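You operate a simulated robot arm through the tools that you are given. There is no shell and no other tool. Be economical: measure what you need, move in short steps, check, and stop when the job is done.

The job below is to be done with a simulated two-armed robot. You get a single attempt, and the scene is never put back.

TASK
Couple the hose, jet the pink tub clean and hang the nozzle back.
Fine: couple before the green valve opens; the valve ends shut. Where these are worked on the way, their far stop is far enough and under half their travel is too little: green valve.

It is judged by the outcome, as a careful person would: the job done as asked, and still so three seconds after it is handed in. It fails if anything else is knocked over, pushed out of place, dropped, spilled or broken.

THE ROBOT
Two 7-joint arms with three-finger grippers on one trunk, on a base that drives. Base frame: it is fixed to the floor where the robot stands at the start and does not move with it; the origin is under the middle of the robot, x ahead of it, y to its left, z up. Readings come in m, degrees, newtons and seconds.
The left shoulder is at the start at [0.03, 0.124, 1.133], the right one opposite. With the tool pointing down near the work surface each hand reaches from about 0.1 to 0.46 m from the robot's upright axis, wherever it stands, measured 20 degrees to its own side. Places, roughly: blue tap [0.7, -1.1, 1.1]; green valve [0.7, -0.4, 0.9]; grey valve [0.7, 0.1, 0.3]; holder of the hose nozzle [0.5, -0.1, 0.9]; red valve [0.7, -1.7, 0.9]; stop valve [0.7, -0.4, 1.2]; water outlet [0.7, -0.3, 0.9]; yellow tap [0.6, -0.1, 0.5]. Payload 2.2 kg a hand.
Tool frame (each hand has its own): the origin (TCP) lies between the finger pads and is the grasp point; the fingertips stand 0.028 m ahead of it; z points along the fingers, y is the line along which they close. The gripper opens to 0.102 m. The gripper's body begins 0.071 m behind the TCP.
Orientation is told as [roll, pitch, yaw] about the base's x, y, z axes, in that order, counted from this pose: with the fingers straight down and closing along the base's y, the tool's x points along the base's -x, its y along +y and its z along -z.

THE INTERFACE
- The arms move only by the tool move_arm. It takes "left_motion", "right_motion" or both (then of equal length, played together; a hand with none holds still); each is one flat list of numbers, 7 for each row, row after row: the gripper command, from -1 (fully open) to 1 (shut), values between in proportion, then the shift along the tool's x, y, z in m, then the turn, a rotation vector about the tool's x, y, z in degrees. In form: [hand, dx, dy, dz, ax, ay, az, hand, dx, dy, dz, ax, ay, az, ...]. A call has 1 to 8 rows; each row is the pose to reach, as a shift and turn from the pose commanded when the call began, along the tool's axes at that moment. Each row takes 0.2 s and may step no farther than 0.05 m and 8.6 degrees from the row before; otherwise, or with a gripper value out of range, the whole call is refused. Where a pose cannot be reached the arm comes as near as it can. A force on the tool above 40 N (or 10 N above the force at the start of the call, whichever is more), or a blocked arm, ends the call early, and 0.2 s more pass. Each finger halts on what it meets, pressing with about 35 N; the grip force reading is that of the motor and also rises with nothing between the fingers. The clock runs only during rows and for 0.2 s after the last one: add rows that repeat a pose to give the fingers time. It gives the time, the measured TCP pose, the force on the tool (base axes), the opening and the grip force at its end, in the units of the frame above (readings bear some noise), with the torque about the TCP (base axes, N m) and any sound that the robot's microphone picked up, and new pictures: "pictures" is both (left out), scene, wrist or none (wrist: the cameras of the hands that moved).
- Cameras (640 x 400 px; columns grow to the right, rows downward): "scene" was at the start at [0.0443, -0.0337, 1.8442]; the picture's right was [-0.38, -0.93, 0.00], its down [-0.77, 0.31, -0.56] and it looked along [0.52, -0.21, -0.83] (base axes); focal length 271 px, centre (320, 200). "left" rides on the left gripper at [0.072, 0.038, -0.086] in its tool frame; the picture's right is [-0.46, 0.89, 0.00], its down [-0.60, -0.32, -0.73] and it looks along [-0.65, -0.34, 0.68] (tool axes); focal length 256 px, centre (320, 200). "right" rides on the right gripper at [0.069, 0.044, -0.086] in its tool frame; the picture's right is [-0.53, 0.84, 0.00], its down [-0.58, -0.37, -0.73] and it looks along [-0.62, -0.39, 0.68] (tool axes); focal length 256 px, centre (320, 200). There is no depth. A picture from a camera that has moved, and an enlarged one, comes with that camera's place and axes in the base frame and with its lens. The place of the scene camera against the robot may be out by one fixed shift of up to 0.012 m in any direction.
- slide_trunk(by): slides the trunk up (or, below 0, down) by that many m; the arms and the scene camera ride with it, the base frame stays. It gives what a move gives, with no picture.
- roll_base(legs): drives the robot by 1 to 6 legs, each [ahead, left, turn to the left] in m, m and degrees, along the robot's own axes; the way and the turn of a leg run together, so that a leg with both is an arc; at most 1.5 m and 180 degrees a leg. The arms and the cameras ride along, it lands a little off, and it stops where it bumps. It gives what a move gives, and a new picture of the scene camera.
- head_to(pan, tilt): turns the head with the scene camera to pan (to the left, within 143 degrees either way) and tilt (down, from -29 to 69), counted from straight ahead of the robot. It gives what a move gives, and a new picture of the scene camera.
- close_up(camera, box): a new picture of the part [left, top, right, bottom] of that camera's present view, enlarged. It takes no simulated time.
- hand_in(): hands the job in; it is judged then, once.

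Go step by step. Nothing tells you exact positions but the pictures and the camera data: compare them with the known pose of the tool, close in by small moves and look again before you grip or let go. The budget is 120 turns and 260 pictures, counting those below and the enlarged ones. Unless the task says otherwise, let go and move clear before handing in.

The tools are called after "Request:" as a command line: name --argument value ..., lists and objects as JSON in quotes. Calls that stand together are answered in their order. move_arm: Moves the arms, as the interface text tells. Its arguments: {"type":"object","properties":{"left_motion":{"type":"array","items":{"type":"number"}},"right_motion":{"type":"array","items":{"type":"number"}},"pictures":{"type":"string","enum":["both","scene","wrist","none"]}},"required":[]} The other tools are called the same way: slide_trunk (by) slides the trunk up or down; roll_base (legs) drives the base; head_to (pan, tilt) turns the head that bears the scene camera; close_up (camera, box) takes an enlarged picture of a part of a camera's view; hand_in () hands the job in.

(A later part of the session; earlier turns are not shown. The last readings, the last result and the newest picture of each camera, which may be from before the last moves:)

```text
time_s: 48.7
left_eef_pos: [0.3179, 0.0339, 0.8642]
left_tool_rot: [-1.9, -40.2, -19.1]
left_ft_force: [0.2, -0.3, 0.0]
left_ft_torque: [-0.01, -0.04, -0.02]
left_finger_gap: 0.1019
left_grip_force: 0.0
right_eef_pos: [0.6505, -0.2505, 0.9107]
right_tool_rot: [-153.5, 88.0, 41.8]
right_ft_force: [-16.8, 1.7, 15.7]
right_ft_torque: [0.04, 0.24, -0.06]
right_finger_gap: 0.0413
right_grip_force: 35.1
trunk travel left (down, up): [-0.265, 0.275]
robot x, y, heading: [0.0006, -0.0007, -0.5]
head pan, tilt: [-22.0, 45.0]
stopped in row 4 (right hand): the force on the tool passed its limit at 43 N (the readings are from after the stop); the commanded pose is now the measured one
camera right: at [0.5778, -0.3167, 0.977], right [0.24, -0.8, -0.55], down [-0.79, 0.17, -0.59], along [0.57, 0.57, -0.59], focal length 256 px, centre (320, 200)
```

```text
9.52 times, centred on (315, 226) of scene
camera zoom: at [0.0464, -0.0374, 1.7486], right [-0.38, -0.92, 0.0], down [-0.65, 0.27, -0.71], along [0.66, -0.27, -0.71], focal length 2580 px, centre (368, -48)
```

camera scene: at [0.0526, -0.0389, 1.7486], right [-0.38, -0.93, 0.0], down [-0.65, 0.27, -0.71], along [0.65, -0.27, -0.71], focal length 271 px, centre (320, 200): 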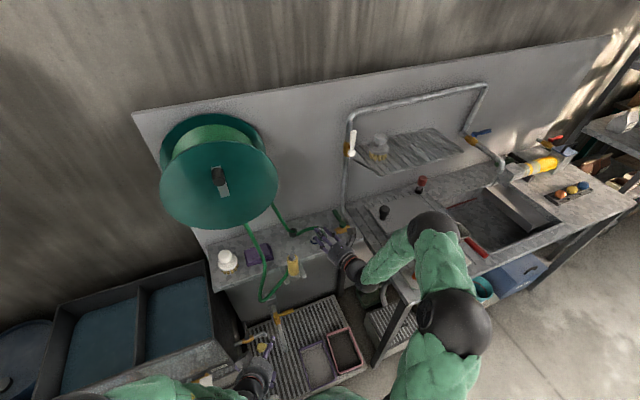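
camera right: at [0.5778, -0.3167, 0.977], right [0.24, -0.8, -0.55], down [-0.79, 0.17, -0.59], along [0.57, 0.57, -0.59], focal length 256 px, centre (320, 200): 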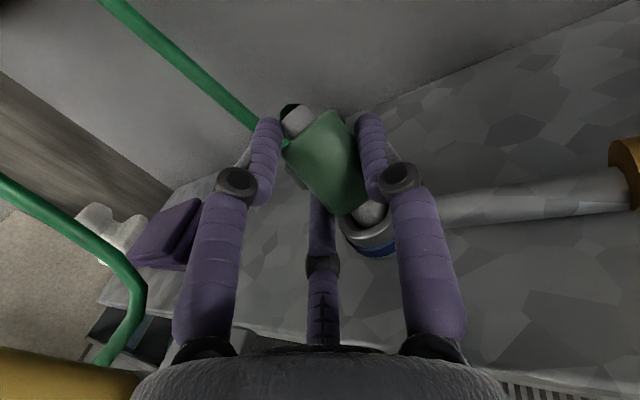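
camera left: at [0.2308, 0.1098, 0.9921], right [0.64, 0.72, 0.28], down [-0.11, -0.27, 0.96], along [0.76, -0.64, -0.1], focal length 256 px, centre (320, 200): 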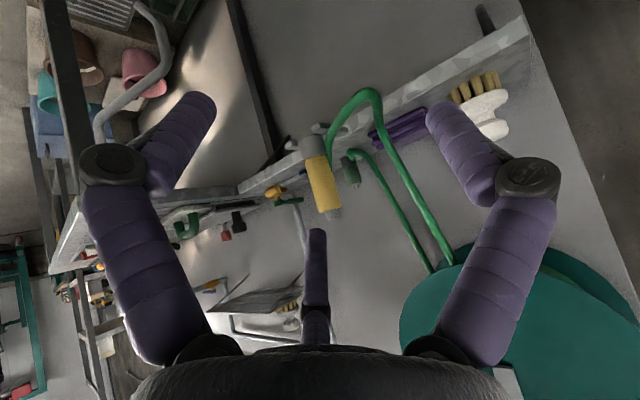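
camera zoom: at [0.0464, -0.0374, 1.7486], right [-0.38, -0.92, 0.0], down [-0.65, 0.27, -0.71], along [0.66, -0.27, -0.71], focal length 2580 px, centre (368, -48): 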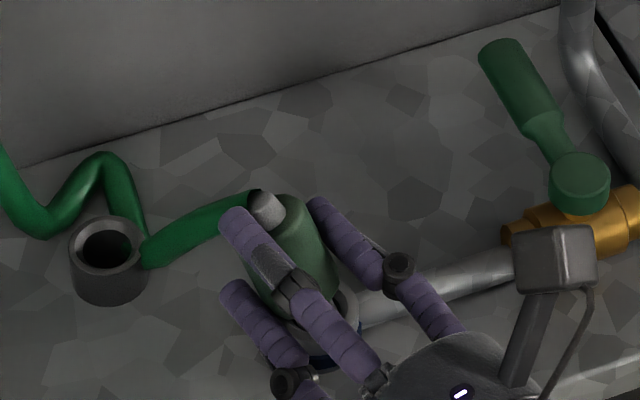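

Request:
move_arm --right_motion '[0.9, 0.003, 0, -0.002, 0, 5, 0, 0.9, 0.003, 0, -0.004, 0, 11, 0, 0.9, 0.002, 0, -0.0068, 0, 17, 0, 0.9, 0.0, 0, -0.0068, 0, 17, 0]' --pictures "wrist"

Request:
close_up --camera "right" --box '[260, 80, 460, 280]'

Request:
close_up --camera "scene" --box '[285, 205, 345, 247]'

```text
time_s: 49.6
left_eef_pos: [0.3175, 0.0335, 0.8643]
left_tool_rot: [-1.9, -40.2, -19.1]
left_ft_force: [-1.0, 0.6, -0.3]
left_ft_torque: [-0.03, -0.02, -0.02]
left_finger_gap: 0.1022
left_grip_force: 0.2
right_eef_pos: [0.6429, -0.2529, 0.913]
right_tool_rot: [-177.3, 70.7, 17.9]
right_ft_force: [-18.1, 0.5, 15.6]
right_ft_torque: [-0.01, 1.29, 0.17]
right_finger_gap: 0.041
right_grip_force: 35.1
trunk travel left (down, up): [-0.265, 0.275]
robot x, y, heading: [-0.0042, -0.0022, -0.3]
head pan, tilt: [-22.0, 45.0]
stopped in row 4 (right hand): the force on the tool passed its limit at 43 N (the readings are from after the stop); the commanded pose is now the measured one
camera right: at [0.5551, -0.3226, 0.9506], right [0.39, -0.76, -0.52], down [-0.58, 0.23, -0.78], along [0.71, 0.61, -0.35], focal length 256 px, centre (320, 200)
```

right: 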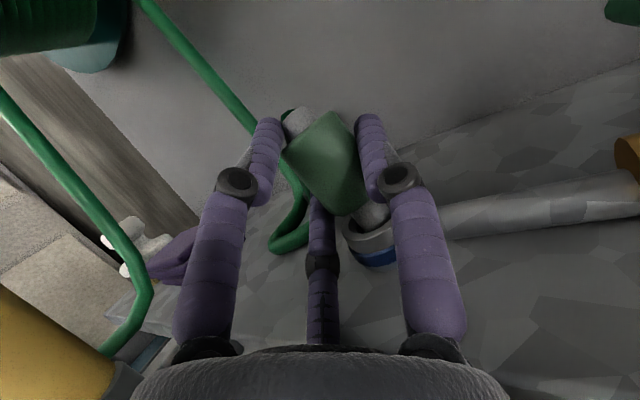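

```text
2.00 times, centred on (360, 180) of right
camera zoom: at [0.5551, -0.3226, 0.9506], right [0.39, -0.76, -0.52], down [-0.58, 0.23, -0.78], along [0.71, 0.61, -0.35], focal length 512 px, centre (240, 240)
```

zoom: 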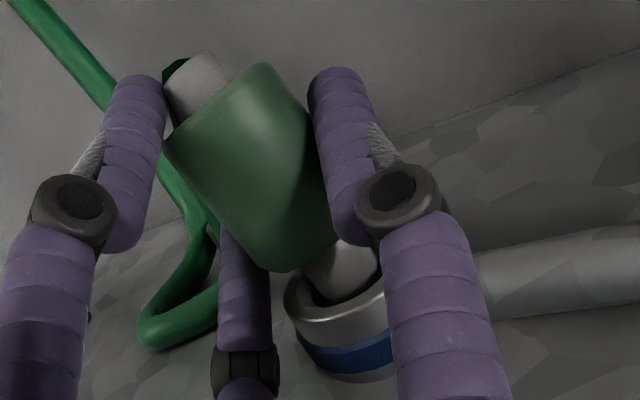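

```text
9.52 times, centred on (315, 226) of scene
camera zoom: at [0.0459, -0.0374, 1.7488], right [-0.38, -0.92, 0.0], down [-0.65, 0.27, -0.71], along [0.66, -0.27, -0.71], focal length 2580 px, centre (368, -48)
```

zoom: 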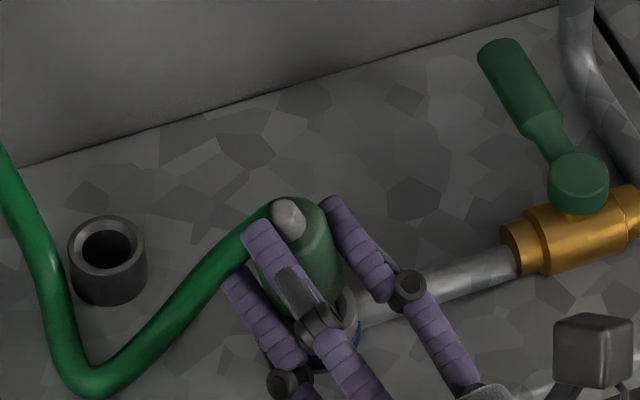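

Request:
move_arm --right_motion '[0.9, 0.002, 0, -0.001, 0, 0, 0, 0.16, 0.002, 0, -0.001, 0, 0, 0, 0.1, 0.002, 0, -0.001, 0, 0, 0, 0.1, 0.002, 0, -0.001, 0, 0, 0]' --pictures "wrist"

Request:
close_up --camera "right" --box '[260, 80, 460, 280]'

Request:
close_up --camera "scene" --box '[285, 205, 345, 247]'

```text
time_s: 50.6
left_eef_pos: [0.3186, 0.034, 0.8633]
left_tool_rot: [-2.1, -40.2, -19.0]
left_ft_force: [0.4, -0.5, -0.2]
left_ft_torque: [-0.04, 0.02, 0.06]
left_finger_gap: 0.102
left_grip_force: 0.0
right_eef_pos: [0.6437, -0.2533, 0.9126]
right_tool_rot: [-177.4, 70.9, 17.6]
right_ft_force: [-3.7, 6.9, 17.7]
right_ft_torque: [0.5, 1.07, -0.44]
right_finger_gap: 0.0434
right_grip_force: 0.1
trunk travel left (down, up): [-0.265, 0.275]
robot x, y, heading: [-0.0022, 0.0015, -0.5]
head pan, tilt: [-22.0, 45.0]
camera right: at [0.5557, -0.3229, 0.9513], right [0.39, -0.76, -0.52], down [-0.58, 0.23, -0.78], along [0.71, 0.6, -0.36], focal length 256 px, centre (320, 200)
```

right: 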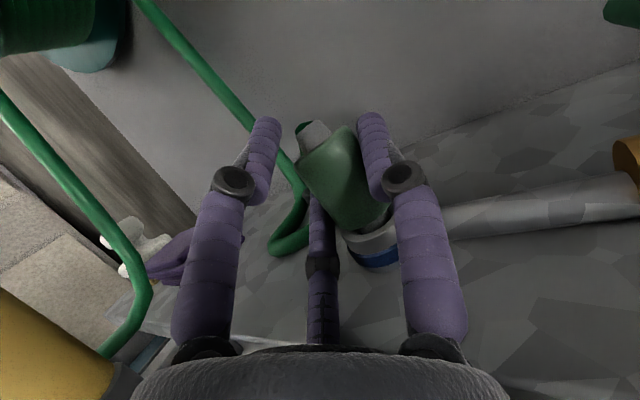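

```text
2.00 times, centred on (360, 180) of right
camera zoom: at [0.5557, -0.3229, 0.9513], right [0.39, -0.76, -0.52], down [-0.58, 0.23, -0.78], along [0.71, 0.6, -0.36], focal length 512 px, centre (240, 240)
```

zoom: 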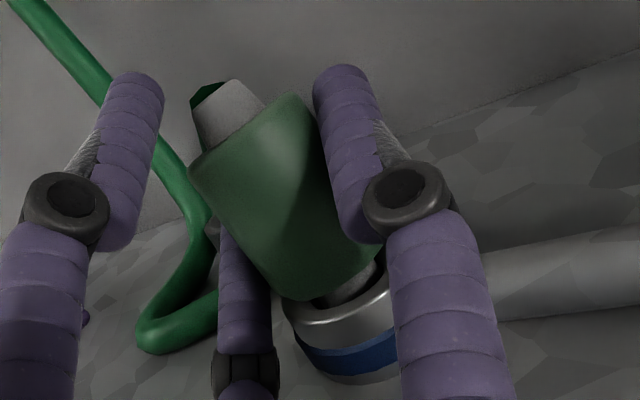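

```text
9.52 times, centred on (315, 226) of scene
camera zoom: at [0.049, -0.0364, 1.7487], right [-0.38, -0.93, 0.0], down [-0.65, 0.27, -0.71], along [0.66, -0.27, -0.71], focal length 2580 px, centre (368, -48)
```

zoom: 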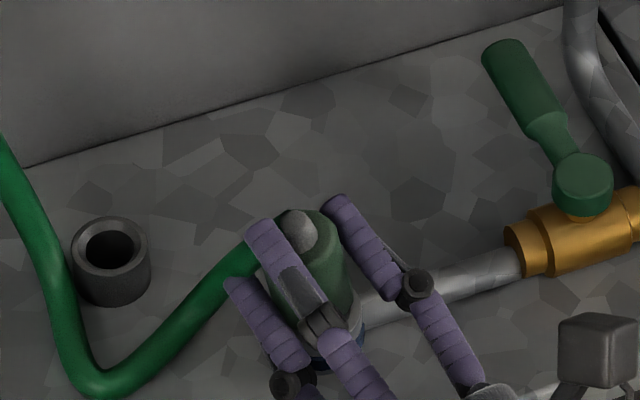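

Request:
move_arm --right_motion '[-0.1, 0.003, 0, 0, 0, 0, 0, -0.5, 0.003, 0, 0, 0, 0, 0, -0.5, 0.014, 0, -0.03, 0, 0, 0, -0.5, 0.026, 0, -0.066, 0, 0, 0, -0.5, 0.05, 0, -0.1, 0, 0, 0]' --pictures "wrist"

Request:
close_up --camera "right" --box '[260, 80, 460, 280]'

Request:
close_up --camera "scene" --box '[285, 205, 345, 247]'

```text
time_s: 51.8
left_eef_pos: [0.3188, 0.0335, 0.863]
left_tool_rot: [-1.9, -40.0, -19.1]
left_ft_force: [0.0, -0.5, 0.3]
left_ft_torque: [-0.01, 0.0, 0.02]
left_finger_gap: 0.1021
left_grip_force: 0.0
right_eef_pos: [0.5347, -0.2841, 0.9248]
right_tool_rot: [-176.8, 71.1, 18.2]
right_ft_force: [-0.6, 0.2, 0.6]
right_ft_torque: [0.01, -0.01, -0.01]
right_finger_gap: 0.0765
right_grip_force: 0.2
trunk travel left (down, up): [-0.265, 0.275]
robot x, y, heading: [-0.0042, -0.0042, -0.3]
head pan, tilt: [-22.0, 45.0]
camera right: at [0.4469, -0.3524, 0.9634], right [0.39, -0.76, -0.52], down [-0.59, 0.23, -0.78], along [0.71, 0.61, -0.36], focal length 256 px, centre (320, 200)
```

right: 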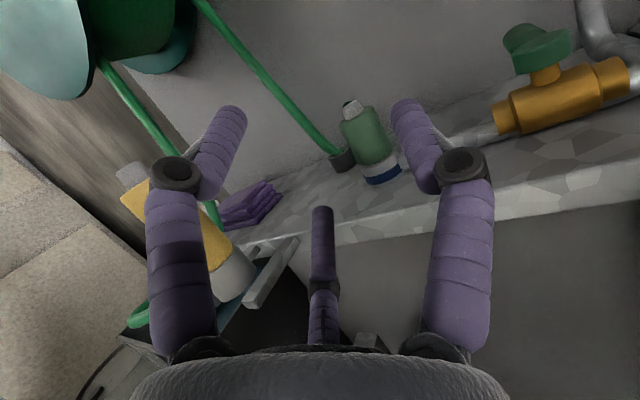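

```text
2.00 times, centred on (360, 180) of right
camera zoom: at [0.4469, -0.3524, 0.9634], right [0.39, -0.76, -0.52], down [-0.59, 0.23, -0.78], along [0.71, 0.61, -0.36], focal length 512 px, centre (240, 240)
```

zoom: 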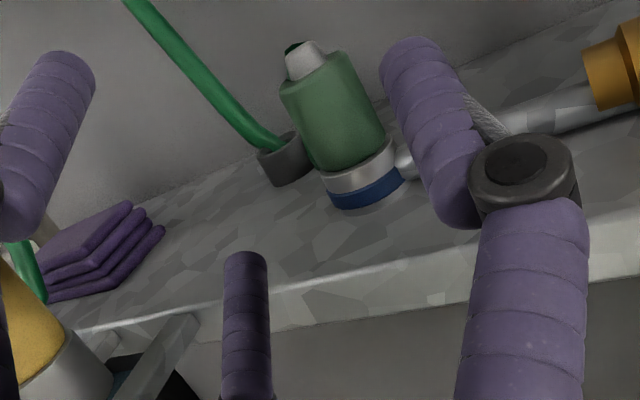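

```text
9.52 times, centred on (315, 226) of scene
camera zoom: at [0.0495, -0.0388, 1.7485], right [-0.38, -0.93, 0.0], down [-0.65, 0.27, -0.71], along [0.65, -0.27, -0.71], focal length 2580 px, centre (368, -48)
```

zoom: 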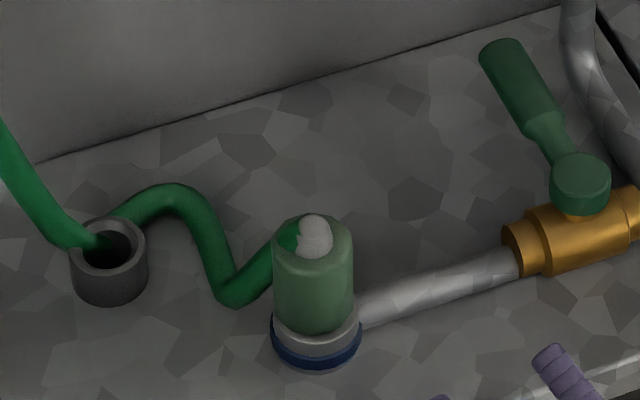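

Request:
move_arm --right_motion '[-0.5, 0.03, 0, 0.01, 0, 0, 0, 0.2, 0.06, 0, 0.02, 0, -8, 0, 0.6, 0.085, 0, 0.029, 0, -16, 0, 1, 0.085, 0, 0.029, 0, -24, 0, 1, 0.085, 0, 0.029, 0, -32, 0, 1, 0.085, 0, 0.029, 0, -40, 0, 1, 0.085, 0, 0.029, 0, -48, 0, 1, 0.085, 0, 0.029, 0, -56, 0]' --pictures "wrist"

```text
time_s: 53.6
left_eef_pos: [0.3194, 0.034, 0.8646]
left_tool_rot: [-2.0, -39.9, -19.0]
left_ft_force: [-0.6, 0.4, -0.4]
left_ft_torque: [0.02, 0.01, -0.02]
left_finger_gap: 0.1021
left_grip_force: 0.0
right_eef_pos: [0.5299, -0.275, 1.0057]
right_tool_rot: [-1.6, 52.8, -166.1]
right_ft_force: [0.9, -0.2, -0.2]
right_ft_torque: [-0.01, 0.01, -0.02]
right_finger_gap: 0.0025
right_grip_force: 31.4
right hand out of reach, approached as far as the arm can: row 7, 8
trunk travel left (down, up): [-0.265, 0.275]
robot x, y, heading: [-0.0042, -0.0005, -0.3]
head pan, tilt: [-22.0, 45.0]
camera right: at [0.5176, -0.3264, 1.1133], right [-0.09, -0.89, -0.44], down [-0.99, 0.11, -0.01], along [0.06, 0.44, -0.9], focal length 256 px, centre (320, 200)
```

right: 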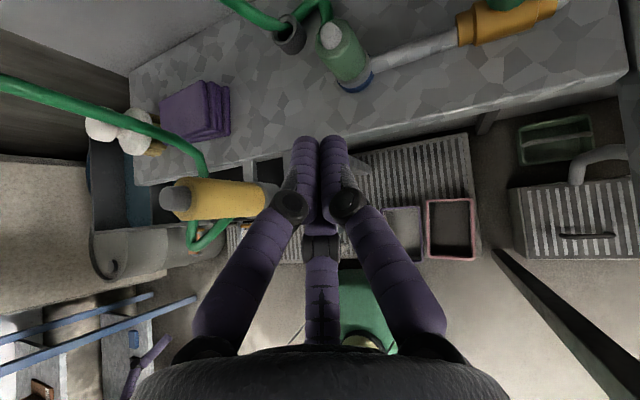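

Request:
move_arm --right_motion '[1, 0.0103, 0.005, 0.036, 0, 0, 0, 1, 0.0206, 0.01, 0.073, 0, 0, 0, 1, 0.0309, 0.0156, 0.109, 0, 0, 0, 1, 0.0229, 0.0156, 0.115, 0, 0, 0, 1, 0.0179, 0.0156, 0.119, 0, 0, 0, 1, 0.0139, 0.0156, 0.122, 0, 0, 0]' --pictures "wrist"

Request:
close_up --camera "scene" --box '[285, 205, 345, 247]'

```text
time_s: 55.0
left_eef_pos: [0.3184, 0.0347, 0.864]
left_tool_rot: [-1.9, -40.2, -19.0]
left_ft_force: [-0.3, -0.7, 0.4]
left_ft_torque: [0.04, 0.01, 0.01]
left_finger_gap: 0.1019
left_grip_force: 0.0
right_eef_pos: [0.6373, -0.2593, 0.9534]
right_tool_rot: [-0.5, 54.2, -165.1]
right_ft_force: [-10.5, 6.2, 25.2]
right_ft_torque: [0.28, 0.03, 0.17]
right_finger_gap: 0.002
right_grip_force: 31.3
right hand out of reach, approached as far as the arm can: row 2, 3, 4, 5
trunk travel left (down, up): [-0.265, 0.275]
robot x, y, heading: [-0.0036, -0.0009, -0.1]
head pan, tilt: [-22.0, 45.0]
stopped in row 6 (right hand): the force on the tool passed its limit at 45 N (the readings are from after the stop); the commanded pose is now the measured one
camera right: at [0.6222, -0.3101, 1.0619], right [-0.08, -0.9, -0.44], down [-0.99, 0.11, -0.04], along [0.08, 0.43, -0.9], focal length 256 px, centre (320, 200)
```

right: 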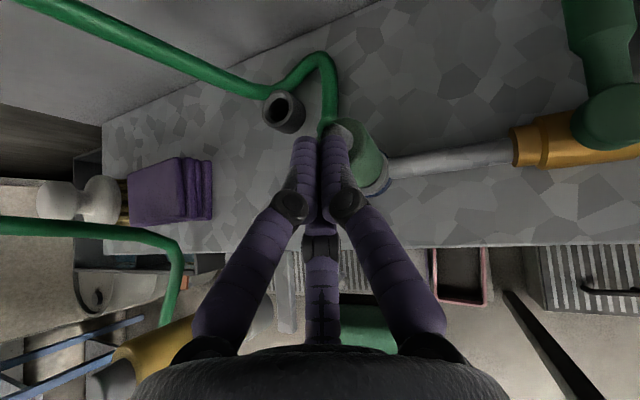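

```text
9.52 times, centred on (315, 226) of scene
camera zoom: at [0.0476, -0.0365, 1.7489], right [-0.38, -0.93, 0.0], down [-0.65, 0.27, -0.71], along [0.66, -0.27, -0.71], focal length 2580 px, centre (368, -48)
```

zoom: 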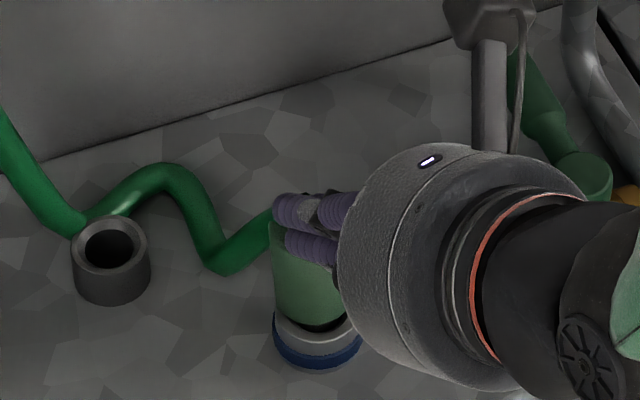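

Request:
move_arm --right_motion '[1, 0.03, 0, -0.02, 0, 0, 0, 1, 0.06, 0, -0.04, 0, 0, 0, 0.5, 0.06, 0, -0.08, 0, 0, 0]' --pictures "wrist"

Request:
close_up --camera "scene" --box '[285, 205, 345, 247]'

Request:
close_up --camera "right" --box '[250, 0, 450, 125]'

```text
time_s: 55.8
left_eef_pos: [0.318, 0.0349, 0.8639]
left_tool_rot: [-1.9, -40.2, -19.0]
left_ft_force: [0.3, -0.6, 0.2]
left_ft_torque: [-0.03, -0.02, -0.01]
left_finger_gap: 0.1021
left_grip_force: 0.0
right_eef_pos: [0.593, -0.2462, 1.0157]
right_tool_rot: [-1.0, 53.6, -165.6]
right_ft_force: [-0.7, 0.2, 0.6]
right_ft_torque: [-0.05, -0.02, -0.03]
right_finger_gap: 0.0253
right_grip_force: 0.0
right hand out of reach, approached as far as the arm can: row 1, 2, 3
trunk travel left (down, up): [-0.265, 0.275]
robot x, y, heading: [-0.0023, 0.0028, -0.5]
head pan, tilt: [-22.0, 45.0]
camera right: at [0.5778, -0.2969, 1.1243], right [-0.09, -0.89, -0.44], down [-0.99, 0.11, -0.02], along [0.07, 0.43, -0.9], focal length 256 px, centre (320, 200)
```

right: 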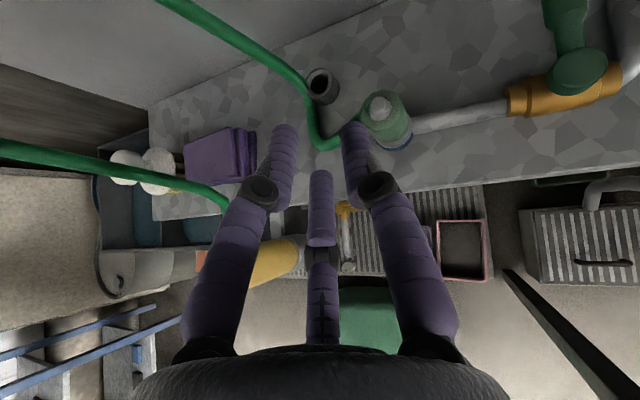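

```text
9.52 times, centred on (315, 226) of scene
camera zoom: at [0.0479, -0.0371, 1.7486], right [-0.38, -0.93, 0.0], down [-0.65, 0.27, -0.71], along [0.66, -0.27, -0.71], focal length 2580 px, centre (368, -48)
```

zoom: 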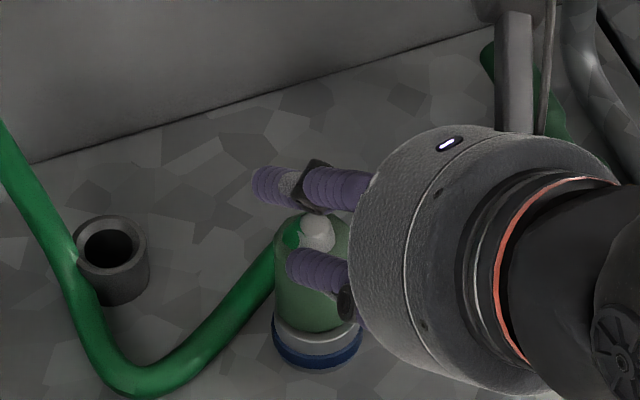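

```text
3.20 times, centred on (350, 62) of right
camera zoom: at [0.5778, -0.2969, 1.1243], right [-0.09, -0.89, -0.44], down [-0.99, 0.11, -0.02], along [0.07, 0.43, -0.9], focal length 819 px, centre (224, 640)
```

zoom: 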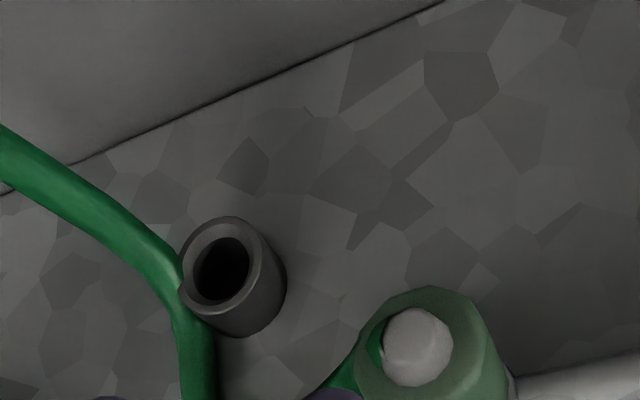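

Request:
roll_base --legs '[[0, -0.1, 0]]'

Request:
close_up --camera "scene" --box '[220, 180, 420, 380]'

```text
time_s: 57.0
left_eef_pos: [0.3196, -0.0696, 0.8626]
left_tool_rot: [-1.9, -40.0, -19.1]
left_ft_force: [0.1, -0.5, 0.1]
left_ft_torque: [0.02, -0.02, 0.03]
left_finger_gap: 0.1019
left_grip_force: 0.0
right_eef_pos: [0.5936, -0.3513, 1.0145]
right_tool_rot: [-1.2, 53.6, -165.9]
right_ft_force: [0.0, -0.6, 0.3]
right_ft_torque: [0.02, -0.01, 0.04]
right_finger_gap: 0.0255
right_grip_force: 0.0
trunk travel left (down, up): [-0.265, 0.275]
robot x, y, heading: [-0.003, -0.1055, -0.4]
head pan, tilt: [-22.0, 45.0]
camera scene: at [0.05, -0.1425, 1.7485], right [-0.38, -0.92, 0.0], down [-0.65, 0.27, -0.71], along [0.65, -0.27, -0.71], focal length 271 px, centre (320, 200)
```

scene: 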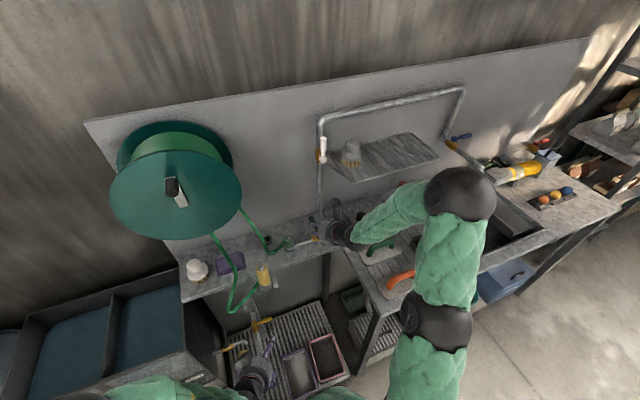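

```text
2.00 times, centred on (320, 280) of scene
camera zoom: at [0.05, -0.1425, 1.7485], right [-0.38, -0.92, 0.0], down [-0.65, 0.27, -0.71], along [0.65, -0.27, -0.71], focal length 542 px, centre (320, 40)
```

zoom: 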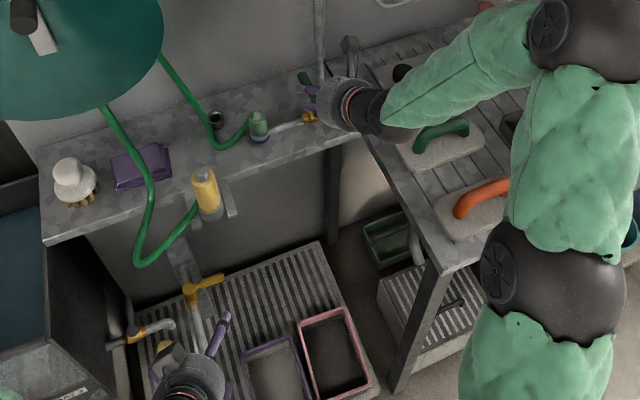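

Request:
move_arm --left_motion '[-1, 0, -0.005, 0, -4.5, 0, -5, -1, 0, -0.01, 0, -9, 0, -10, -1, 0, -0.015, -0.01, -9, 6, -10]' --pictures "wrist"

Request:
close_up --camera "scene" --box '[240, 240, 310, 310]'

```text
time_s: 57.8
left_eef_pos: [0.3065, -0.0805, 0.8719]
left_tool_rot: [-0.2, -33.7, -6.8]
left_ft_force: [0.3, -0.8, -0.5]
left_ft_torque: [0.03, 0.01, 0.03]
left_finger_gap: 0.102
left_grip_force: 0.1
right_eef_pos: [0.5948, -0.3494, 1.0161]
right_tool_rot: [-0.9, 53.5, -165.6]
right_ft_force: [0.0, -0.2, -0.1]
right_ft_torque: [0.0, 0.01, -0.01]
right_finger_gap: 0.0254
right_grip_force: 0.0
trunk travel left (down, up): [-0.265, 0.275]
robot x, y, heading: [-0.0005, -0.1023, -0.2]
head pan, tilt: [-22.0, 45.0]
camera left: at [0.2045, -0.03, 0.9029], right [0.49, 0.83, 0.25], down [0.06, -0.32, 0.94], along [0.87, -0.45, -0.21], focal length 256 px, centre (320, 200)
```

left: 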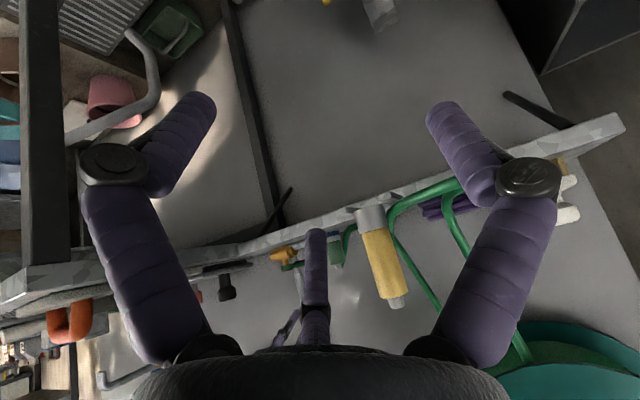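

```text
5.71 times, centred on (275, 275) of scene
camera zoom: at [0.05, -0.14, 1.7485], right [-0.38, -0.92, 0.0], down [-0.65, 0.27, -0.71], along [0.65, -0.27, -0.71], focal length 1548 px, centre (577, -229)
```

zoom: 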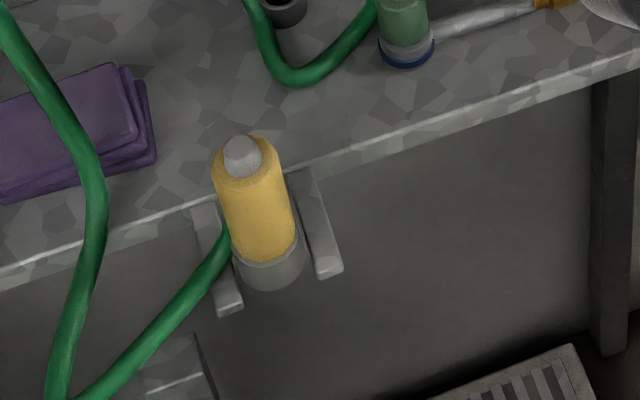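

Request:
move_arm --left_motion '[-0.47, -0.043, -0.005, -0.004, 0, -2, 0, -0.47, -0.087, -0.01, -0.008, 0, -5, 0, -0.47, -0.13, -0.016, -0.012, 0, -8, 0, -0.47, -0.174, -0.021, -0.016, 0, -11, 0, -0.47, -0.217, -0.0265, -0.02, 0, -11, 0, -0.47, -0.217, -0.0265, -0.02, 0, -11, 0]' --pictures "wrist"

Request:
close_up --camera "scene" --box '[230, 220, 310, 300]'

```text
time_s: 59.1
left_eef_pos: [0.4726, -0.1251, 1.0067]
left_tool_rot: [-0.4, -44.8, -6.6]
left_ft_force: [0.1, -0.5, 0.0]
left_ft_torque: [0.01, 0.01, 0.03]
left_finger_gap: 0.0751
left_grip_force: 0.0
right_eef_pos: [0.594, -0.3496, 1.0156]
right_tool_rot: [-1.1, 53.5, -165.6]
right_ft_force: [1.4, 0.3, 0.7]
right_ft_torque: [-0.01, 0.0, -0.01]
right_finger_gap: 0.0253
right_grip_force: 0.0
trunk travel left (down, up): [-0.265, 0.275]
robot x, y, heading: [-0.0051, -0.1026, -0.1]
head pan, tilt: [-22.0, 45.0]
camera left: at [0.3666, -0.075, 1.017], right [0.43, 0.84, 0.32], down [-0.12, -0.3, 0.95], along [0.89, -0.45, -0.03], focal length 256 px, centre (320, 200)
```

left: 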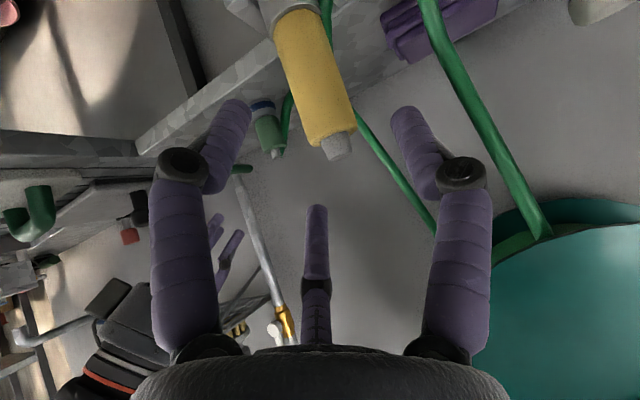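

```text
5.00 times, centred on (270, 260) of scene
camera zoom: at [0.0494, -0.1399, 1.7485], right [-0.38, -0.92, 0.0], down [-0.65, 0.27, -0.71], along [0.65, -0.27, -0.71], focal length 1354 px, centre (570, -100)
```

zoom: 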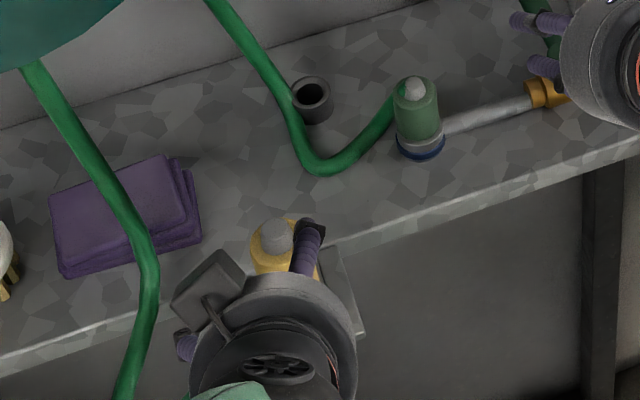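

Request:
move_arm --left_motion '[-0.47, 0.001, -0.002, 0.035, 0, 0, 0, -0.47, 0.002, -0.002, 0.065, 0, 0, 0, -0.47, 0.002, -0.002, 0.084, 0, 0, 0, 0, 0.002, -0.002, 0.084, 0, 0, 0, 0.5, 0.002, -0.002, 0.084, 0, 0, 0, 0.9, 0.002, -0.002, 0.084, 0, 0, 0, 0.9, 0.002, -0.002, 0.084, 0, 0, 0]' --pictures "wrist"

```text
time_s: 60.8
left_eef_pos: [0.5293, -0.1369, 0.9472]
left_tool_rot: [-0.5, -44.7, -6.7]
left_ft_force: [-2.0, -2.2, 2.9]
left_ft_torque: [-0.11, 0.1, -0.02]
left_finger_gap: 0.0499
left_grip_force: 34.7
right_eef_pos: [0.5935, -0.3493, 1.0161]
right_tool_rot: [-1.1, 53.5, -165.7]
right_ft_force: [-0.4, -0.6, -0.8]
right_ft_torque: [0.02, 0.04, 0.01]
right_finger_gap: 0.0254
right_grip_force: 0.2
trunk travel left (down, up): [-0.265, 0.275]
robot x, y, heading: [-0.0026, -0.1017, -0.6]
head pan, tilt: [-22.0, 45.0]
camera left: at [0.423, -0.0853, 0.957], right [0.43, 0.84, 0.32], down [-0.12, -0.3, 0.95], along [0.89, -0.45, -0.03], focal length 256 px, centre (320, 200)
```

left: 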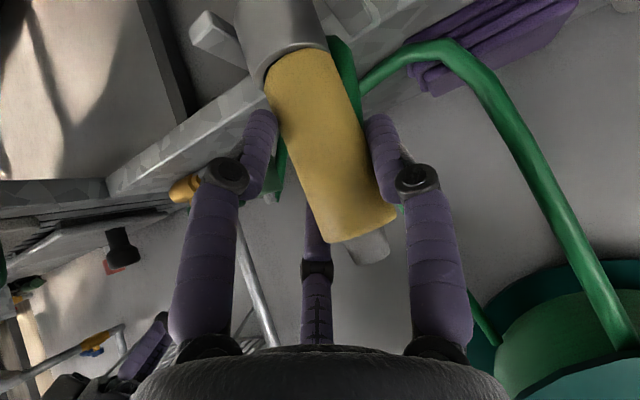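

Request:
move_arm --left_motion '[0.9, -0.0141, 0, -0.0142, 0, 0, 0, 0.9, -0.0282, 0, -0.0284, 0, 0, 0, 0.9, -0.049, 0, -0.05, 0, 0, 0, 0.9, -0.0635, 0, -0.064, 0, 0, 0, 0.9, -0.0635, 0, -0.064, 0, 0, 0]' --pictures "both"

Request:
close_up --camera "scene" --box '[220, 210, 310, 310]'

```text
time_s: 62.0
left_eef_pos: [0.5297, -0.1358, 1.0364]
left_tool_rot: [-0.4, -44.7, -6.7]
left_ft_force: [-0.6, 0.3, -1.3]
left_ft_torque: [-0.04, 0.03, 0.01]
left_finger_gap: 0.0496
left_grip_force: 35.0
right_eef_pos: [0.5925, -0.3503, 1.0152]
right_tool_rot: [-1.1, 53.5, -165.7]
right_ft_force: [0.1, -0.7, -0.4]
right_ft_torque: [-0.04, 0.0, 0.0]
right_finger_gap: 0.0256
right_grip_force: 0.0
trunk travel left (down, up): [-0.265, 0.275]
robot x, y, heading: [-0.004, -0.1027, -0.4]
head pan, tilt: [-22.0, 45.0]
camera scene: at [0.0501, -0.1403, 1.7485], right [-0.38, -0.92, 0.0], down [-0.65, 0.27, -0.71], along [0.65, -0.27, -0.71], focal length 271 px, centre (320, 200)
camera left: at [0.4234, -0.0852, 1.0476], right [0.43, 0.84, 0.32], down [-0.12, -0.3, 0.95], along [0.89, -0.45, -0.03], focal length 256 px, centre (320, 200)
```

scene: 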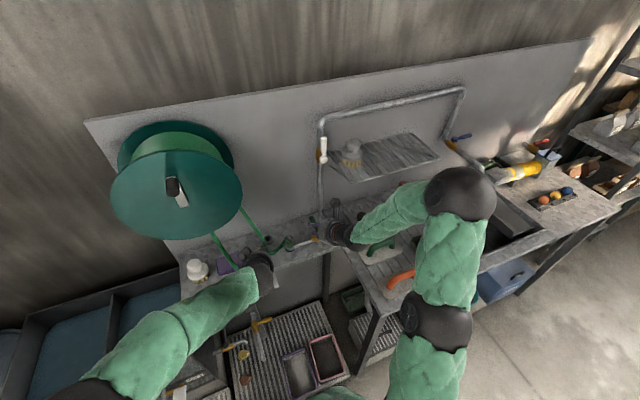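
left: 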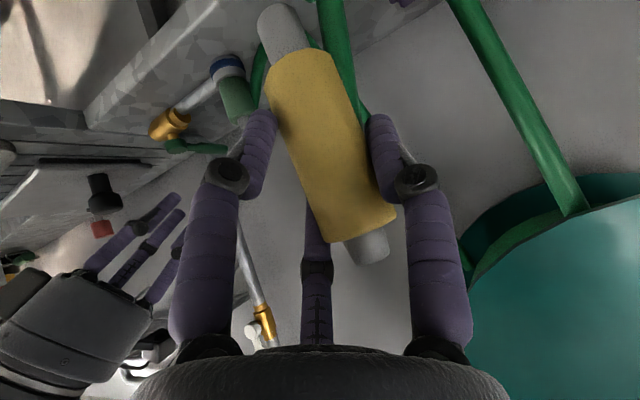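

```text
4.00 times, centred on (265, 260) of scene
camera zoom: at [0.0501, -0.1403, 1.7485], right [-0.38, -0.92, 0.0], down [-0.65, 0.27, -0.71], along [0.65, -0.27, -0.71], focal length 1083 px, centre (540, -40)
```

zoom: 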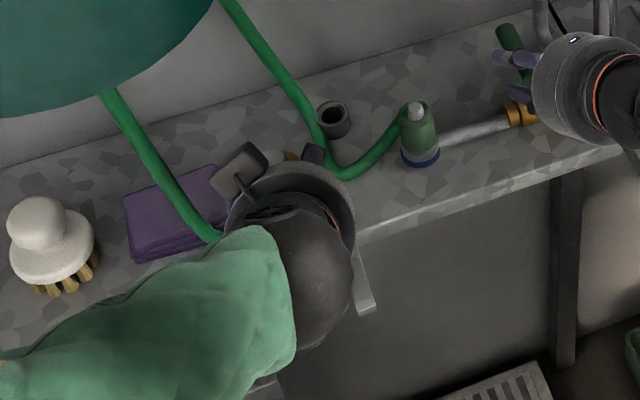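

Request:
move_arm --left_motion '[0.9, 0.0284, 0, -0.0282, 0, 0, 0, 0.9, 0.0568, -0.005, -0.0564, 0, 0, 0, 0.9, 0.094, -0.013, -0.0315, 2.8, 0, -2.8, 0.9, 0.131, -0.021, -0.0065, 5.7, 0, -5.6, 0.9, 0.169, -0.029, 0.018, 8.5, 0, -8.5, 0.9, 0.2067, -0.0377, 0.043, 11.35, 0, -11.28, 0.9, 0.2067, -0.0377, 0.043, 11.35, 0, -11.28]' --pictures "scene"

Request:
close_up --camera "scene" --box '[200, 240, 400, 400]'

Request:
close_up --camera "right" --box '[0, 0, 640, 400]'

```text
time_s: 63.5
left_eef_pos: [0.4106, -0.1601, 0.861]
left_tool_rot: [-22.5, -42.5, 8.6]
left_ft_force: [0.1, -0.4, -2.0]
left_ft_torque: [0.01, 0.0, 0.02]
left_finger_gap: 0.0498
left_grip_force: 34.6
right_eef_pos: [0.5928, -0.3503, 1.0159]
right_tool_rot: [-1.0, 53.5, -165.5]
right_ft_force: [0.4, 1.5, -0.2]
right_ft_torque: [-0.02, -0.01, -0.01]
right_finger_gap: 0.0253
right_grip_force: 0.0
trunk travel left (down, up): [-0.265, 0.275]
robot x, y, heading: [-0.008, -0.1051, -0.3]
head pan, tilt: [-22.0, 45.0]
camera scene: at [0.0495, -0.14, 1.7486], right [-0.38, -0.92, 0.0], down [-0.65, 0.27, -0.71], along [0.65, -0.27, -0.71], focal length 271 px, centre (320, 200)
```

scene: 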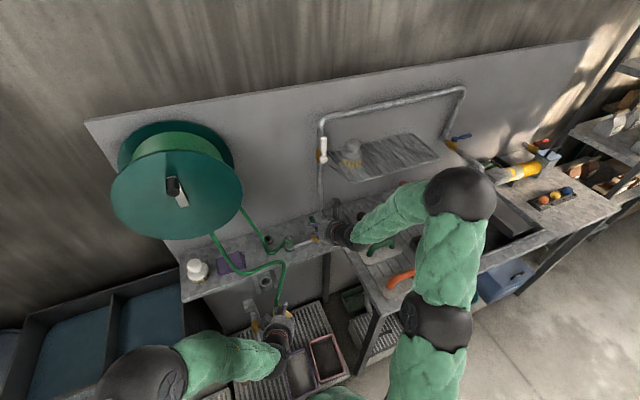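

```text
2.50 times, centred on (300, 320) of scene
camera zoom: at [0.0495, -0.14, 1.7486], right [-0.38, -0.92, 0.0], down [-0.65, 0.27, -0.71], along [0.65, -0.27, -0.71], focal length 677 px, centre (370, -100)
```

zoom: 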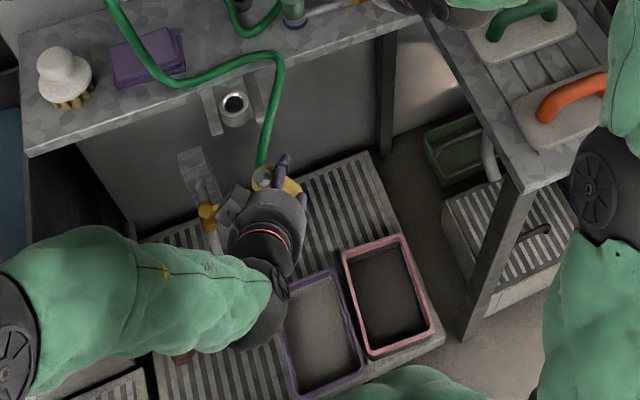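

```text
1.00 times, centred on (320, 200) of right (not enlarged: the box is as wide or as high as the picture)
camera zoom: at [0.5786, -0.4001, 1.1235], right [-0.09, -0.89, -0.44], down [-0.99, 0.11, -0.02], along [0.07, 0.43, -0.9], focal length 256 px, centre (320, 200)
```

zoom: 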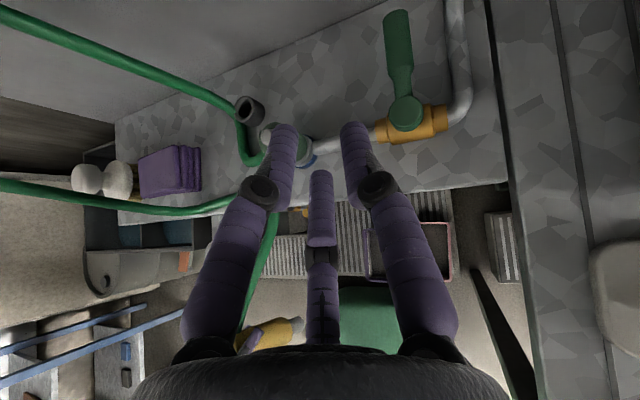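

Request:
move_arm --right_motion '[1, 0.02, 0.023, 0.01, 0, -7, 0, 1, 0.03, 0.046, 0.03, 0, -14, 0, 1, 0.035, 0.07, 0.06, 0, -21, 0, 1, 0.0313, 0.0907, 0.086, 0, -29, 0, 1, 0.0313, 0.0907, 0.086, 0, -29, 0]' --pictures "wrist"

Request:
close_up --camera "scene" --box '[280, 180, 380, 260]'

```text
time_s: 64.8
left_eef_pos: [0.4085, -0.1578, 0.863]
left_tool_rot: [-22.7, -42.8, 8.9]
left_ft_force: [0.3, -0.5, -2.0]
left_ft_torque: [-0.03, 0.01, -0.03]
left_finger_gap: 0.0497
left_grip_force: 35.2
right_eef_pos: [0.6958, -0.4091, 0.9923]
right_tool_rot: [-0.6, 24.4, -165.1]
right_ft_force: [-13.2, -15.0, 0.4]
right_ft_torque: [1.5, -1.36, -1.04]
right_finger_gap: 0.002
right_grip_force: 31.9
right hand out of reach, approached as far as the arm can: row 1
trunk travel left (down, up): [-0.265, 0.275]
robot x, y, heading: [-0.0041, -0.103, -0.4]
head pan, tilt: [-22.0, 45.0]
camera right: at [0.7354, -0.4449, 1.0991], right [-0.25, -0.94, -0.23], down [-0.89, 0.13, 0.43], along [-0.38, 0.31, -0.87], focal length 256 px, centre (320, 200)
```

right: 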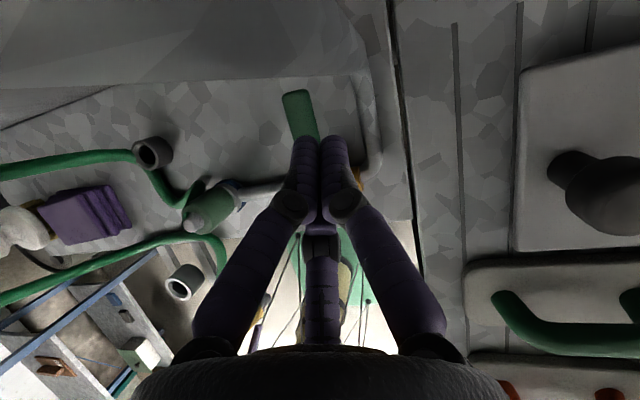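

```text
5.00 times, centred on (330, 220) of scene
camera zoom: at [0.0436, -0.1344, 1.7489], right [-0.38, -0.92, 0.0], down [-0.65, 0.27, -0.71], along [0.66, -0.27, -0.7], focal length 1354 px, centre (270, 100)
```

zoom: 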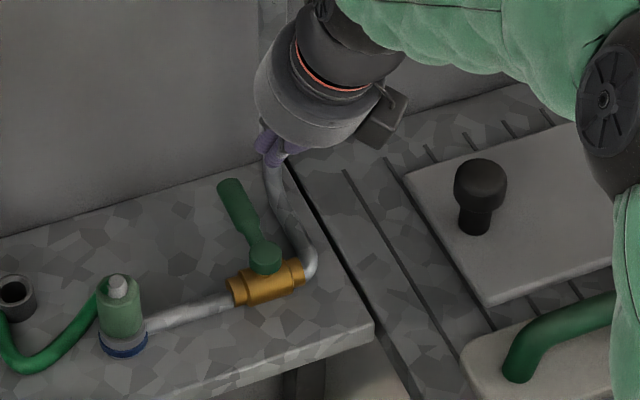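

Request:
move_arm --right_motion '[0.5, -0.035, -0.015, -0.015, 0, 0, 0, 0, -0.06, -0.015, -0.03, -3.1, 0, 6.8, 0, -0.06, -0.015, -0.03, -6.2, 0, 13.7]' --pictures "none"

Request:
move_arm --right_motion '[0.1, 0, 0, 0, 0, 7, 0, 0.1, 0, 0, 0, 0, 14, 0, 0.1, 0, 0, 0, 0, 20, 0]' --pictures "wrist"

```text
time_s: 65.5
left_eef_pos: [0.4111, -0.1609, 0.8615]
left_tool_rot: [-22.4, -42.6, 8.7]
left_ft_force: [-0.9, 0.2, -2.3]
left_ft_torque: [-0.02, 0.0, 0.01]
left_finger_gap: 0.0493
left_grip_force: 34.5
right_eef_pos: [0.6442, -0.4238, 0.9934]
right_tool_rot: [-0.4, 24.0, -175.5]
right_ft_force: [-0.3, 0.2, -0.5]
right_ft_torque: [0.01, -0.08, -0.02]
right_finger_gap: 0.0509
right_grip_force: 0.1
right hand out of reach, approached as far as the arm can: row 3
trunk travel left (down, up): [-0.265, 0.275]
robot x, y, heading: [0.0018, -0.106, -0.4]
head pan, tilt: [-22.0, 45.0]
```

```text
time_s: 66.3
left_eef_pos: [0.4116, -0.1608, 0.8624]
left_tool_rot: [-22.4, -42.6, 8.7]
left_ft_force: [-0.4, 0.3, -2.0]
left_ft_torque: [-0.01, 0.0, 0.0]
left_finger_gap: 0.0494
left_grip_force: 34.9
right_eef_pos: [0.6465, -0.4242, 0.9945]
right_tool_rot: [-0.3, 43.0, -175.5]
right_ft_force: [-0.7, -0.4, 0.4]
right_ft_torque: [-0.05, -0.03, -0.01]
right_finger_gap: 0.046
right_grip_force: 0.1
trunk travel left (down, up): [-0.265, 0.275]
robot x, y, heading: [-0.0003, -0.1019, -0.5]
head pan, tilt: [-22.0, 45.0]
camera right: at [0.6423, -0.4681, 1.1058], right [-0.32, -0.87, -0.37], down [-0.95, 0.29, 0.15], along [-0.02, 0.39, -0.92], focal length 256 px, centre (320, 200)
```

right: 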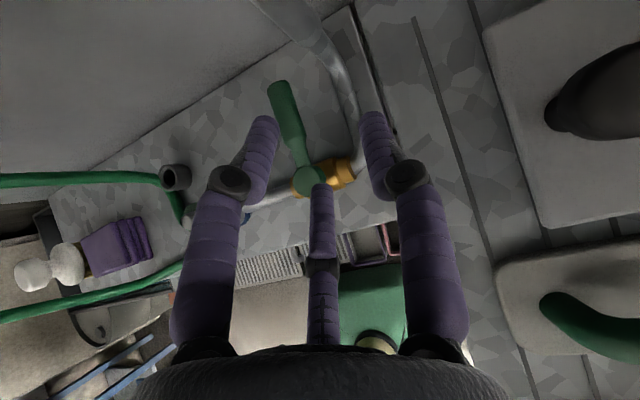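

Request:
move_arm --right_motion '[0.3, 0, -0.0318, 0.01, 0, 0, 0, 0.3, -0.002, -0.0318, 0.045, 0, 0, 0, 0.3, -0.004, -0.0318, 0.07, 0, 0, 0, 0.3, -0.0056, -0.0318, 0.0912, 0, 0, 0, 0.3, -0.0056, -0.0318, 0.0912, 0, 0, 0]' --pictures "wrist"

Request:
close_up --camera "right" --box '[220, 60, 440, 220]'

```text
time_s: 67.1
left_eef_pos: [0.4104, -0.1606, 0.8619]
left_tool_rot: [-22.5, -42.5, 8.6]
left_ft_force: [0.8, -1.0, -0.2]
left_ft_torque: [0.0, 0.05, 0.04]
left_finger_gap: 0.0494
left_grip_force: 34.8
right_eef_pos: [0.6825, -0.3872, 0.9497]
right_tool_rot: [-0.6, 44.1, -175.5]
right_ft_force: [-13.3, 0.1, 9.3]
right_ft_torque: [0.0, 0.43, 0.14]
right_finger_gap: 0.0379
right_grip_force: 1.4
trunk travel left (down, up): [-0.265, 0.275]
robot x, y, heading: [-0.0043, -0.1027, -0.3]
head pan, tilt: [-22.0, 45.0]
stopped in row 3 (right hand): the force on the tool passed its limit at 210 N (the readings are from after the stop); the commanded pose is now the measured one
camera right: at [0.677, -0.4325, 1.0598], right [-0.31, -0.87, -0.38], down [-0.95, 0.28, 0.13], along [0.0, 0.4, -0.92], focal length 256 px, centre (320, 200)
```

right: 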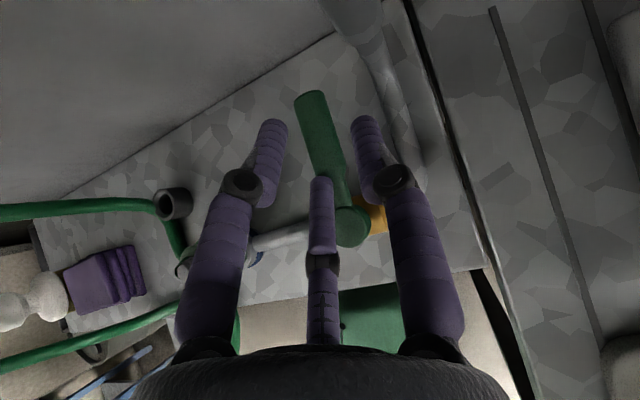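

```text
2.50 times, centred on (330, 140) of right
camera zoom: at [0.677, -0.4325, 1.0598], right [-0.31, -0.87, -0.38], down [-0.95, 0.28, 0.13], along [0.0, 0.4, -0.92], focal length 640 px, centre (295, 350)
```

zoom: 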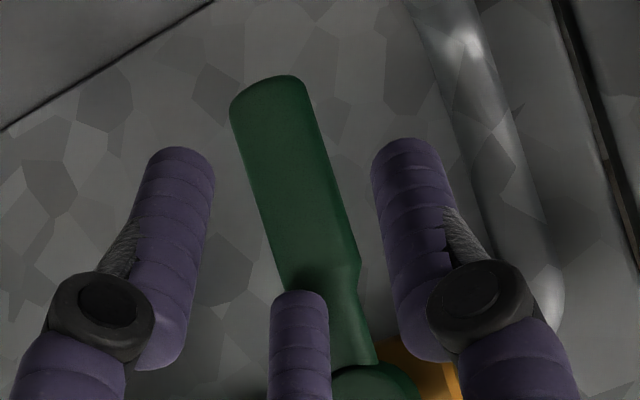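

Request:
move_arm --right_motion '[0.3, 0.003, 0, -0.042, 0, 0, 0, 0.3, 0.007, 0, -0.085, 0, 0, 0, 0.3, 0.0114, 0, -0.127, 0, 0, 0, 0.3, 0.0114, 0, -0.127, 0, 0, -8.5, 0.3, 0.0114, 0, -0.127, 0, 0, -17, 0.3, 0.0114, 0, -0.127, 0, 0, -25.5, 0.3, 0.0114, 0, -0.127, 0, 0, -34, 0.3, 0.0114, 0, -0.127, 0, 0, -42.5]' --pictures "none"

Request:
move_arm --right_motion '[0.3, 0, 0, 0, 0, 0, -8.5, 0.3, 0, 0, 0, 0, 0, -17, 0.3, 0, 0, 0, 0, 0, -25.5, 0.3, 0, 0, 0, 0, 0, -34, 0.3, 0, 0, 0, 0, 0, -42.5, 0.3, 0, 0, 0, 0, 0, -51, 0.3, 0, 0, 0, 0, 0, -59.5, 0.3, 0, 0, 0, 0, 0, -68]' --pictures "none"

Request:
move_arm --right_motion '[0.3, 0, 0, 0, 0, 0, -8.5, 0.3, 0, 0, 0, 0, 0, -17, 0.3, 0, 0, 0, 0, 0, -25.5, 0.3, 0, 0, 0, 0, 0, -34, 0.3, 0, 0, 0, 0, 0, -42.5, 0.3, 0, 0, 0, 0, 0, -51, 0.3, 0, 0, 0, 0, 0, -59.5, 0.3, 0, 0, 0, 0, 0, -68]' --pictures "wrist"

```text
time_s: 68.9
left_eef_pos: [0.412, -0.1613, 0.8616]
left_tool_rot: [-22.4, -42.5, 8.7]
left_ft_force: [0.2, -0.5, -1.3]
left_ft_torque: [-0.03, 0.01, 0.0]
left_finger_gap: 0.0491
left_grip_force: 35.6
right_eef_pos: [0.6039, -0.396, 1.0464]
right_tool_rot: [33.0, 31.0, -123.4]
right_ft_force: [0.5, 0.0, 0.4]
right_ft_torque: [-0.03, 0.0, 0.0]
right_finger_gap: 0.0355
right_grip_force: 0.0
trunk travel left (down, up): [-0.265, 0.275]
robot x, y, heading: [-0.0048, -0.1033, -0.5]
head pan, tilt: [-22.0, 45.0]
```

```text
time_s: 70.7
left_eef_pos: [0.4129, -0.1617, 0.8621]
left_tool_rot: [-22.4, -42.6, 8.6]
left_ft_force: [-1.5, -0.1, -1.6]
left_ft_torque: [-0.01, -0.02, 0.01]
left_finger_gap: 0.0496
left_grip_force: 35.6
right_eef_pos: [0.6056, -0.396, 1.0468]
right_tool_rot: [42.3, -13.8, -70.1]
right_ft_force: [-0.7, -0.2, -0.2]
right_ft_torque: [0.01, -0.04, -0.02]
right_finger_gap: 0.0357
right_grip_force: 0.0
trunk travel left (down, up): [-0.265, 0.275]
robot x, y, heading: [-0.0002, -0.104, -0.5]
head pan, tilt: [-22.0, 45.0]
```

```text
time_s: 72.5
left_eef_pos: [0.4123, -0.1602, 0.8617]
left_tool_rot: [-22.4, -42.5, 8.5]
left_ft_force: [0.5, 0.1, -1.5]
left_ft_torque: [-0.02, 0.04, -0.01]
left_finger_gap: 0.0494
left_grip_force: 34.7
right_eef_pos: [0.6038, -0.3948, 1.0471]
right_tool_rot: [1.9, -44.0, 2.6]
right_ft_force: [-0.7, 0.2, -0.7]
right_ft_torque: [0.0, 0.0, 0.02]
right_finger_gap: 0.0355
right_grip_force: 0.1
trunk travel left (down, up): [-0.265, 0.275]
robot x, y, heading: [-0.0052, -0.1045, -0.1]
head pan, tilt: [-22.0, 45.0]
camera right: at [0.4927, -0.3588, 1.0632], right [0.33, 0.86, 0.39], down [-0.07, -0.39, 0.92], along [0.94, -0.33, -0.07], focal length 256 px, centre (320, 200)
```

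right: 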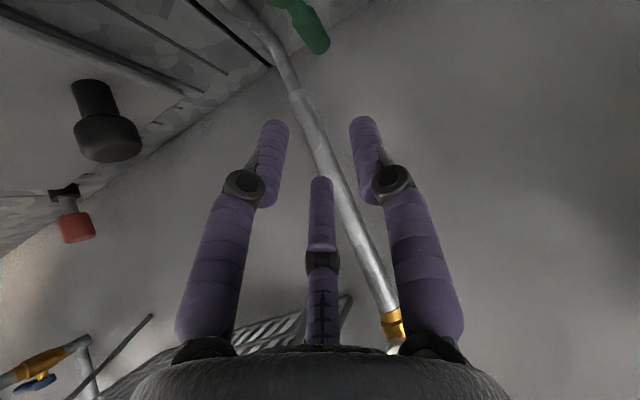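

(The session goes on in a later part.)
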